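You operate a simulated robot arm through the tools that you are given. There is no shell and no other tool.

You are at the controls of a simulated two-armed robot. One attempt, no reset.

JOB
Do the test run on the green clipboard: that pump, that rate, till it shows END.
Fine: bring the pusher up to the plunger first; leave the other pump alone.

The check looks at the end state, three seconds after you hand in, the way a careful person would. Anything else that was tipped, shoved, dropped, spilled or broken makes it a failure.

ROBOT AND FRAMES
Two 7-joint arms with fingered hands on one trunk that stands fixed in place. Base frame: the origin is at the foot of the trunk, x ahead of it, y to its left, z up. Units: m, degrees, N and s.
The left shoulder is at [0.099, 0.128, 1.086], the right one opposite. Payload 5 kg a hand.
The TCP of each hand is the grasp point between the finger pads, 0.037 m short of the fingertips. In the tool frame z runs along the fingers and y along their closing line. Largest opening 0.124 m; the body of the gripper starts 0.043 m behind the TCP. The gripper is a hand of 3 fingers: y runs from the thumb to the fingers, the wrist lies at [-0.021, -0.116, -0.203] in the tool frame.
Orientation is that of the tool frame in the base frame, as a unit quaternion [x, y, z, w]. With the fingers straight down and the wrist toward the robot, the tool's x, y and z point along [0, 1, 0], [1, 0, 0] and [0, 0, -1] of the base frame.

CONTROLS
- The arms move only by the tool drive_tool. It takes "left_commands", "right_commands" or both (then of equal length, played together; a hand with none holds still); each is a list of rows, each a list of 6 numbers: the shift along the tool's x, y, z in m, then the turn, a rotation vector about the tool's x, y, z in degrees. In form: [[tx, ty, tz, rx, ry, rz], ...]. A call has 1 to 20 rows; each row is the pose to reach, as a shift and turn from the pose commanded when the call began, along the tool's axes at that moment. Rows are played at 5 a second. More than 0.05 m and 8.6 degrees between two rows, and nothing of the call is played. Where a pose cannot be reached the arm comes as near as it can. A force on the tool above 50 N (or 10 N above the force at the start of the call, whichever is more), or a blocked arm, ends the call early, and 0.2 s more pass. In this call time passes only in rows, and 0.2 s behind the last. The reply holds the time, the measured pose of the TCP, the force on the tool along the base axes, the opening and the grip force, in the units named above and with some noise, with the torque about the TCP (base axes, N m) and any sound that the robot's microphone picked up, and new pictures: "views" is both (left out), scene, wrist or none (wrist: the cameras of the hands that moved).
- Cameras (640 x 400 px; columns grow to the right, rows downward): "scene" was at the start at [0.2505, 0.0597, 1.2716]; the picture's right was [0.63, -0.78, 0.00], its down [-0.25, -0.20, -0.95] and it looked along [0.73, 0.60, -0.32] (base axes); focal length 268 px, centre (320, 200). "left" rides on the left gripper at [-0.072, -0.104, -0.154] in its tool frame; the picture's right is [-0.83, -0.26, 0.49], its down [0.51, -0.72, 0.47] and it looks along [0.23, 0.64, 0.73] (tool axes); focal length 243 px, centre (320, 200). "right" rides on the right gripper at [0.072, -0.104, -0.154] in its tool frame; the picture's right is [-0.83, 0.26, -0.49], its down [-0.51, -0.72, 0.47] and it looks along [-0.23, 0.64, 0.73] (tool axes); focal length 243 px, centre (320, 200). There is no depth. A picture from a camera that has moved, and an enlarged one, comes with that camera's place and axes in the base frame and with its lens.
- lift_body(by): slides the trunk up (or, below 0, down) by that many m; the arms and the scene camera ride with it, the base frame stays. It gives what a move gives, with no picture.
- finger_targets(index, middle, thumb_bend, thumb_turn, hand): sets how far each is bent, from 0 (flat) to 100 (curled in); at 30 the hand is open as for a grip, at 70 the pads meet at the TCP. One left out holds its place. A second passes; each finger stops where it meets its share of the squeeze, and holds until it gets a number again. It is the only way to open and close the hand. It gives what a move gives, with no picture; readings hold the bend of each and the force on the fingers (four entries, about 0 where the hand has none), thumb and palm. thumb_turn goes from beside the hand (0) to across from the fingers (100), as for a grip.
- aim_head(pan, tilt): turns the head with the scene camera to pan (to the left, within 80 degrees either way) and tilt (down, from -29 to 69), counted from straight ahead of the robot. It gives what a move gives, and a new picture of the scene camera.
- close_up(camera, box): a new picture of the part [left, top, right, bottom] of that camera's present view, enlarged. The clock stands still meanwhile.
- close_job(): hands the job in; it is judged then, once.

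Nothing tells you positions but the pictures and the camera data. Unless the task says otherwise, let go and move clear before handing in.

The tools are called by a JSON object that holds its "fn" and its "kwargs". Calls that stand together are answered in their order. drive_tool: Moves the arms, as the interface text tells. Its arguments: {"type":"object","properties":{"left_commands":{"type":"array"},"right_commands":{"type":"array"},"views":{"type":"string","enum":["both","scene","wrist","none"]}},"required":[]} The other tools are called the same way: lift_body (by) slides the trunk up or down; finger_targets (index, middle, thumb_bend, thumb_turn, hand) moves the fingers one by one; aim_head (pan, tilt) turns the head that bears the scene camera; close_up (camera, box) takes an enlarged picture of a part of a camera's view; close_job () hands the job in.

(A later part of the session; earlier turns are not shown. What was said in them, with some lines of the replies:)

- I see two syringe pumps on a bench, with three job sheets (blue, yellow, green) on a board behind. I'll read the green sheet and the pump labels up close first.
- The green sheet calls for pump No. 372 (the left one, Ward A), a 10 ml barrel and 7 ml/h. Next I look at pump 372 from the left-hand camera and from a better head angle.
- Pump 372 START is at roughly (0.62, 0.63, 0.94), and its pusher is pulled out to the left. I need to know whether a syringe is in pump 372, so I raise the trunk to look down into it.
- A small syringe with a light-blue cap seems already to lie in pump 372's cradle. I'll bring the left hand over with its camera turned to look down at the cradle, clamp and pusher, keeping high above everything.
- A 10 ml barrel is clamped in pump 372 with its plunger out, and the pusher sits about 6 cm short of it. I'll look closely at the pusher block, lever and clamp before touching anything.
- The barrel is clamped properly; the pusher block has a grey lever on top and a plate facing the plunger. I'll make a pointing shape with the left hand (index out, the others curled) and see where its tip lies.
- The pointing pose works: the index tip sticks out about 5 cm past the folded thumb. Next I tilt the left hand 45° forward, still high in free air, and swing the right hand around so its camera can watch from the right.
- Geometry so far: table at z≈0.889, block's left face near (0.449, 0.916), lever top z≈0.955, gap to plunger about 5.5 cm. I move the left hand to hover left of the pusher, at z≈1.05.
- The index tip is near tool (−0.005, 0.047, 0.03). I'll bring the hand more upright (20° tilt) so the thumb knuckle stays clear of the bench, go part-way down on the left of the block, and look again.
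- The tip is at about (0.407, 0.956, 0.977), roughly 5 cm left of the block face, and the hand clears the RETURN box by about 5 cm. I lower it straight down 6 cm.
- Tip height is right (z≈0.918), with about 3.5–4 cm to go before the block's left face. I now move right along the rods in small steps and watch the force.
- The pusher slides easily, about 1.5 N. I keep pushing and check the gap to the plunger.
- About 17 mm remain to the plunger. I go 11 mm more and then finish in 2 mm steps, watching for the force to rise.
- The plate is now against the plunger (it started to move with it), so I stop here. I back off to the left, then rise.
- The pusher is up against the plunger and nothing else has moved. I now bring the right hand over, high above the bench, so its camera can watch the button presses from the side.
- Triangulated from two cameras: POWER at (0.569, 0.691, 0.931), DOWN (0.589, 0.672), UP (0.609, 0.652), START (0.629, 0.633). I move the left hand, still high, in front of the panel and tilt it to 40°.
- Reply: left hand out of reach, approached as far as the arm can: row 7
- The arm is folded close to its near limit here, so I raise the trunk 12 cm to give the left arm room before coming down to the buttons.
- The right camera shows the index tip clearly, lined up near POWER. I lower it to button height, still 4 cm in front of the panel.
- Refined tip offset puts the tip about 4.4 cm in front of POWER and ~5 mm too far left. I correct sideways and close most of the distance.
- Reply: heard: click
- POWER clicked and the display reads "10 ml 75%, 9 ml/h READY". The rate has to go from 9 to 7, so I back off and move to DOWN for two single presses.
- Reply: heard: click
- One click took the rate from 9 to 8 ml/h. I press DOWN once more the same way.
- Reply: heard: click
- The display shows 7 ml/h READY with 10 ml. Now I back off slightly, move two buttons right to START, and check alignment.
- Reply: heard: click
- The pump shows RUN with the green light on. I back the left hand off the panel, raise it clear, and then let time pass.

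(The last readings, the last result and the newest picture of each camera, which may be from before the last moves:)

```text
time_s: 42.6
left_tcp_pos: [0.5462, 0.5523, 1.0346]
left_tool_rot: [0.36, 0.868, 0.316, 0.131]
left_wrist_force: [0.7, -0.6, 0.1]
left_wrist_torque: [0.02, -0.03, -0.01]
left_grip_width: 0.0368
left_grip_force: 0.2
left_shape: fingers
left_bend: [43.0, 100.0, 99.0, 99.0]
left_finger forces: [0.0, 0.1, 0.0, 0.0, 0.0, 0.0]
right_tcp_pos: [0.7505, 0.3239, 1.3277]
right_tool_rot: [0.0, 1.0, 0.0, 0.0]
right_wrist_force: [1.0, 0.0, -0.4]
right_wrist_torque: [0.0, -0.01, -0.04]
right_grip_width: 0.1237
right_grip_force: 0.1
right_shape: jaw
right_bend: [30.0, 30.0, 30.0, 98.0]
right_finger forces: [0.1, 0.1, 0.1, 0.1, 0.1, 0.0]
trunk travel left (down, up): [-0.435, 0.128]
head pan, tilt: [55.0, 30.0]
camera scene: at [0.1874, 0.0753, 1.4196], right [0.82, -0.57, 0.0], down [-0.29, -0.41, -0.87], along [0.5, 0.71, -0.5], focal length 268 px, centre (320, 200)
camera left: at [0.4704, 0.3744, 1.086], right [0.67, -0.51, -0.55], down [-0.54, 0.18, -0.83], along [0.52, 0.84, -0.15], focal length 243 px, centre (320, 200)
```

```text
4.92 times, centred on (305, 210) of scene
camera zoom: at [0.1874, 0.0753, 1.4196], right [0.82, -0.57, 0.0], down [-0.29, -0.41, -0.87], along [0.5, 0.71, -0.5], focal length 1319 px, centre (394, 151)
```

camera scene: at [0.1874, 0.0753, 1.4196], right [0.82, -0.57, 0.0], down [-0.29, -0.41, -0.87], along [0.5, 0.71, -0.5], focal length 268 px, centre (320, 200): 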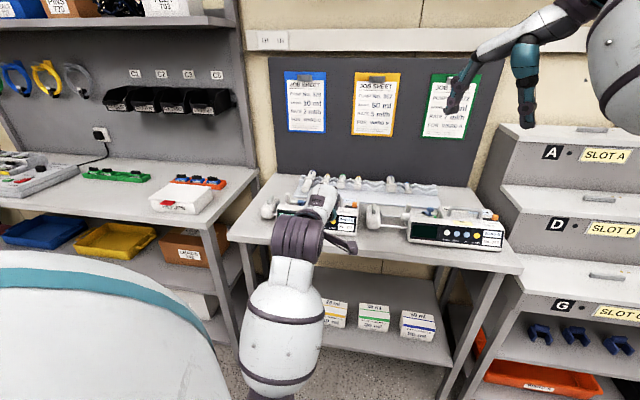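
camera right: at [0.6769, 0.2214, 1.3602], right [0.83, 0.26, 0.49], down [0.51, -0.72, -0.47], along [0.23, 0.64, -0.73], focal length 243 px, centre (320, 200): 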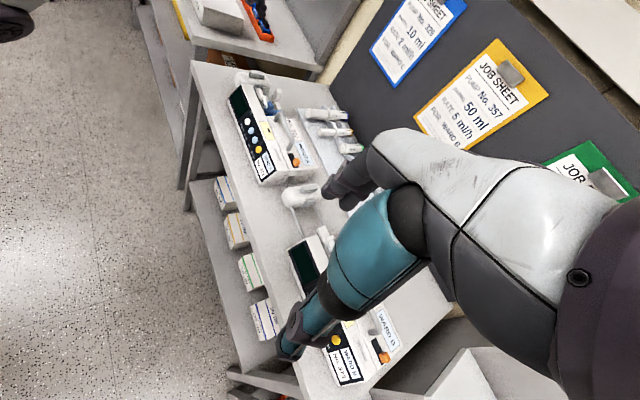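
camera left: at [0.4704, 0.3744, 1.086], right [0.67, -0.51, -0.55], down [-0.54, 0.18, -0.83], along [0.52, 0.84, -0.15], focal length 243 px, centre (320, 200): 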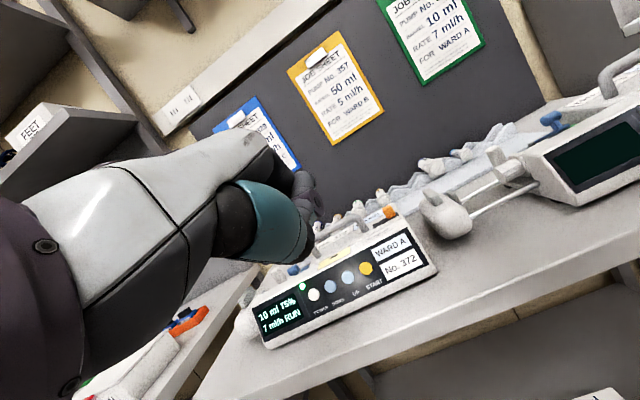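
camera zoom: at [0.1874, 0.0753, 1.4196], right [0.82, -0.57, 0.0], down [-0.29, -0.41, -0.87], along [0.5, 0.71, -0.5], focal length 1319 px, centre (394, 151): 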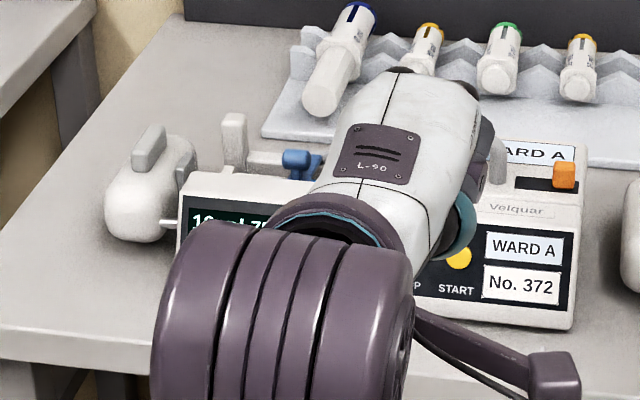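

{"fn": "drive_tool", "kwargs": {"left_commands": [[0.02, 0.0241, -0.0287, 0, 0, 0], [0.05, 0.0482, -0.0574, 0, 0, 0], [0.08, 0.0723, -0.0862, 0, 0, 0], [0.1, 0.0964, -0.1149, 0, 0, 0], [0.1, 0.0964, -0.1149, 0, 0, 0], [0.1, 0.0964, -0.1149, 0, 0, 0], [0.1, 0.0964, -0.1149, 0, 0, 0], [0.1, 0.0964, -0.1149, 0, 0, 0], [0.1, 0.0964, -0.1149, 0, 0, 0], [0.1, 0.0964, -0.1149, 0, 0, 0], [0.1, 0.0964, -0.1149, 0, 0, 0], [0.1, 0.0964, -0.1149, 0, 0, 0], [0.1, 0.0964, -0.1149, 0, 0, 0], [0.1, 0.0964, -0.1149, 0, 0, 0], [0.1, 0.0964, -0.1149, 0, 0, 0], [0.1, 0.0964, -0.1149, 0, 0, 0]], "views": "scene"}}

{"fn": "close_up", "kwargs": {"camera": "right", "box": [210, 90, 310, 170]}}

```text
time_s: 46.0
left_tcp_pos: [0.4737, 0.62, 1.1894]
left_tool_rot: [0.359, 0.868, 0.317, 0.131]
left_wrist_force: [-0.4, -0.1, -0.4]
left_wrist_torque: [-0.02, 0.01, -0.03]
left_grip_width: 0.0369
left_grip_force: 0.0
left_shape: fingers
left_bend: [42.0, 100.0, 99.0, 99.0]
left_finger forces: [0.0, 0.0, 0.0, 0.0, 0.1, 0.0]
right_tcp_pos: [0.7493, 0.3242, 1.3289]
right_tool_rot: [0.0, 1.0, 0.0, -0.001]
right_wrist_force: [-0.1, 0.2, -0.3]
right_wrist_torque: [0.01, -0.03, 0.0]
right_grip_width: 0.1236
right_grip_force: 0.1
right_shape: jaw
right_bend: [30.0, 30.0, 30.0, 98.0]
right_finger forces: [0.0, 0.1, 0.0, 0.0, 0.0, 0.0]
trunk travel left (down, up): [-0.435, 0.128]
head pan, tilt: [55.0, 30.0]
camera scene: at [0.1871, 0.0751, 1.4197], right [0.82, -0.57, 0.0], down [-0.29, -0.41, -0.87], along [0.5, 0.71, -0.5], focal length 268 px, centre (320, 200)
```

scene: 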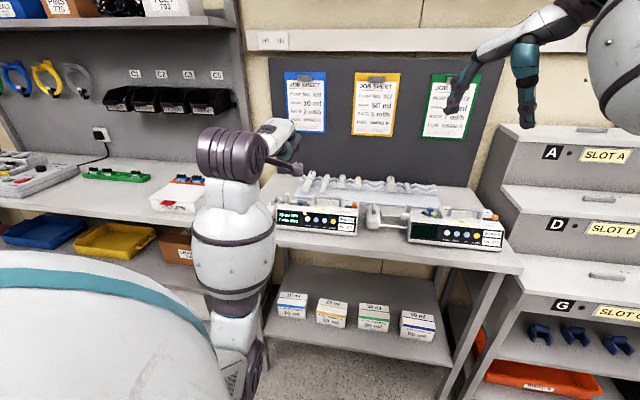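

```text
5.00 times, centred on (260, 130) of right
camera zoom: at [0.6768, 0.2208, 1.4817], right [0.83, 0.26, 0.49], down [0.51, -0.72, -0.47], along [0.23, 0.64, -0.73], focal length 1213 px, centre (620, 550)
```

zoom: 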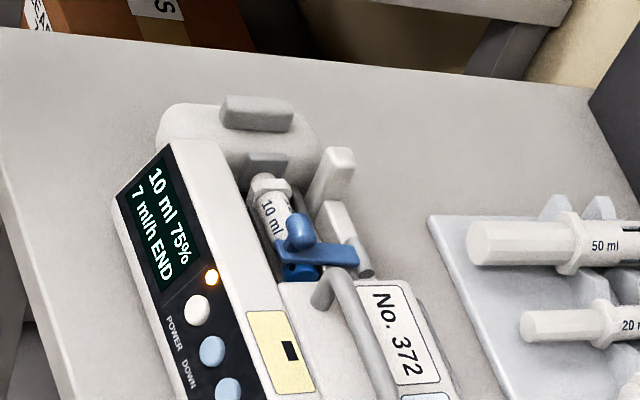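

The display now shows "7 ml/h END" with the plunger fully in. I take a last look over the bench before handing in.

{"fn": "close_up", "kwargs": {"camera": "scene", "box": [260, 165, 380, 245]}}

{"fn": "close_up", "kwargs": {"camera": "scene", "box": [350, 165, 510, 265]}}

```text
5.00 times, centred on (320, 205) of scene
camera zoom: at [0.1871, 0.0751, 1.4197], right [0.82, -0.57, 0.0], down [-0.29, -0.41, -0.87], along [0.5, 0.71, -0.5], focal length 1339 px, centre (320, 175)
```

zoom: 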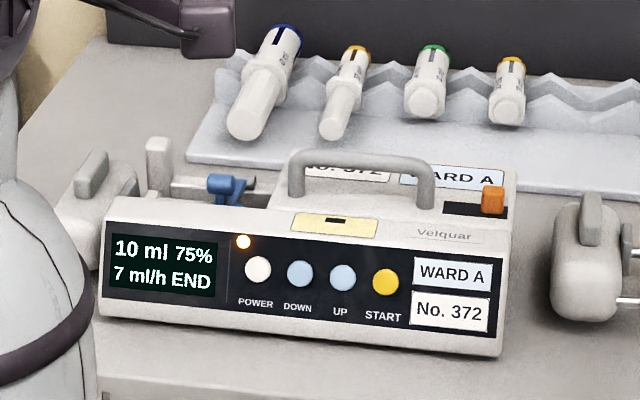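

```text
4.00 times, centred on (430, 215) of scene
camera zoom: at [0.1871, 0.0751, 1.4197], right [0.82, -0.57, 0.0], down [-0.29, -0.41, -0.87], along [0.5, 0.71, -0.5], focal length 1071 px, centre (-120, 140)
```

zoom: 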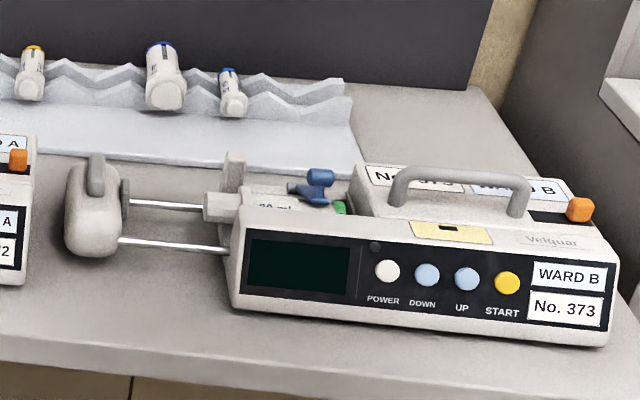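

Pump 372 shows "10 ml, 7 ml/h END". Pump 373 is untouched, the rack and bench are undisturbed, and both hands are clear, so I hand in.

{"fn": "close_job", "kwargs": {}}

```text
The job is handed in.
```

The test run on the green clipboard is done: pump No. 372 ran its 10 ml barrel at 7 ml/h and now shows END.

- **Pusher:** I slid it up against the plunger before powering on. It nudged the plunger a millimetre or two as it made contact.
- **Rate:** the pump came on at 9 ml/h, so I pressed DOWN twice to reach 7 before START.
- **Everything else:** pump 373 was not touched and still shows a dark display. I saw nothing moved or spilled on the bench, and both hands are clear of it.

Pump 372 is still switched on, with an amber light beside the END message. The job is handed in; I have not seen the check's result.
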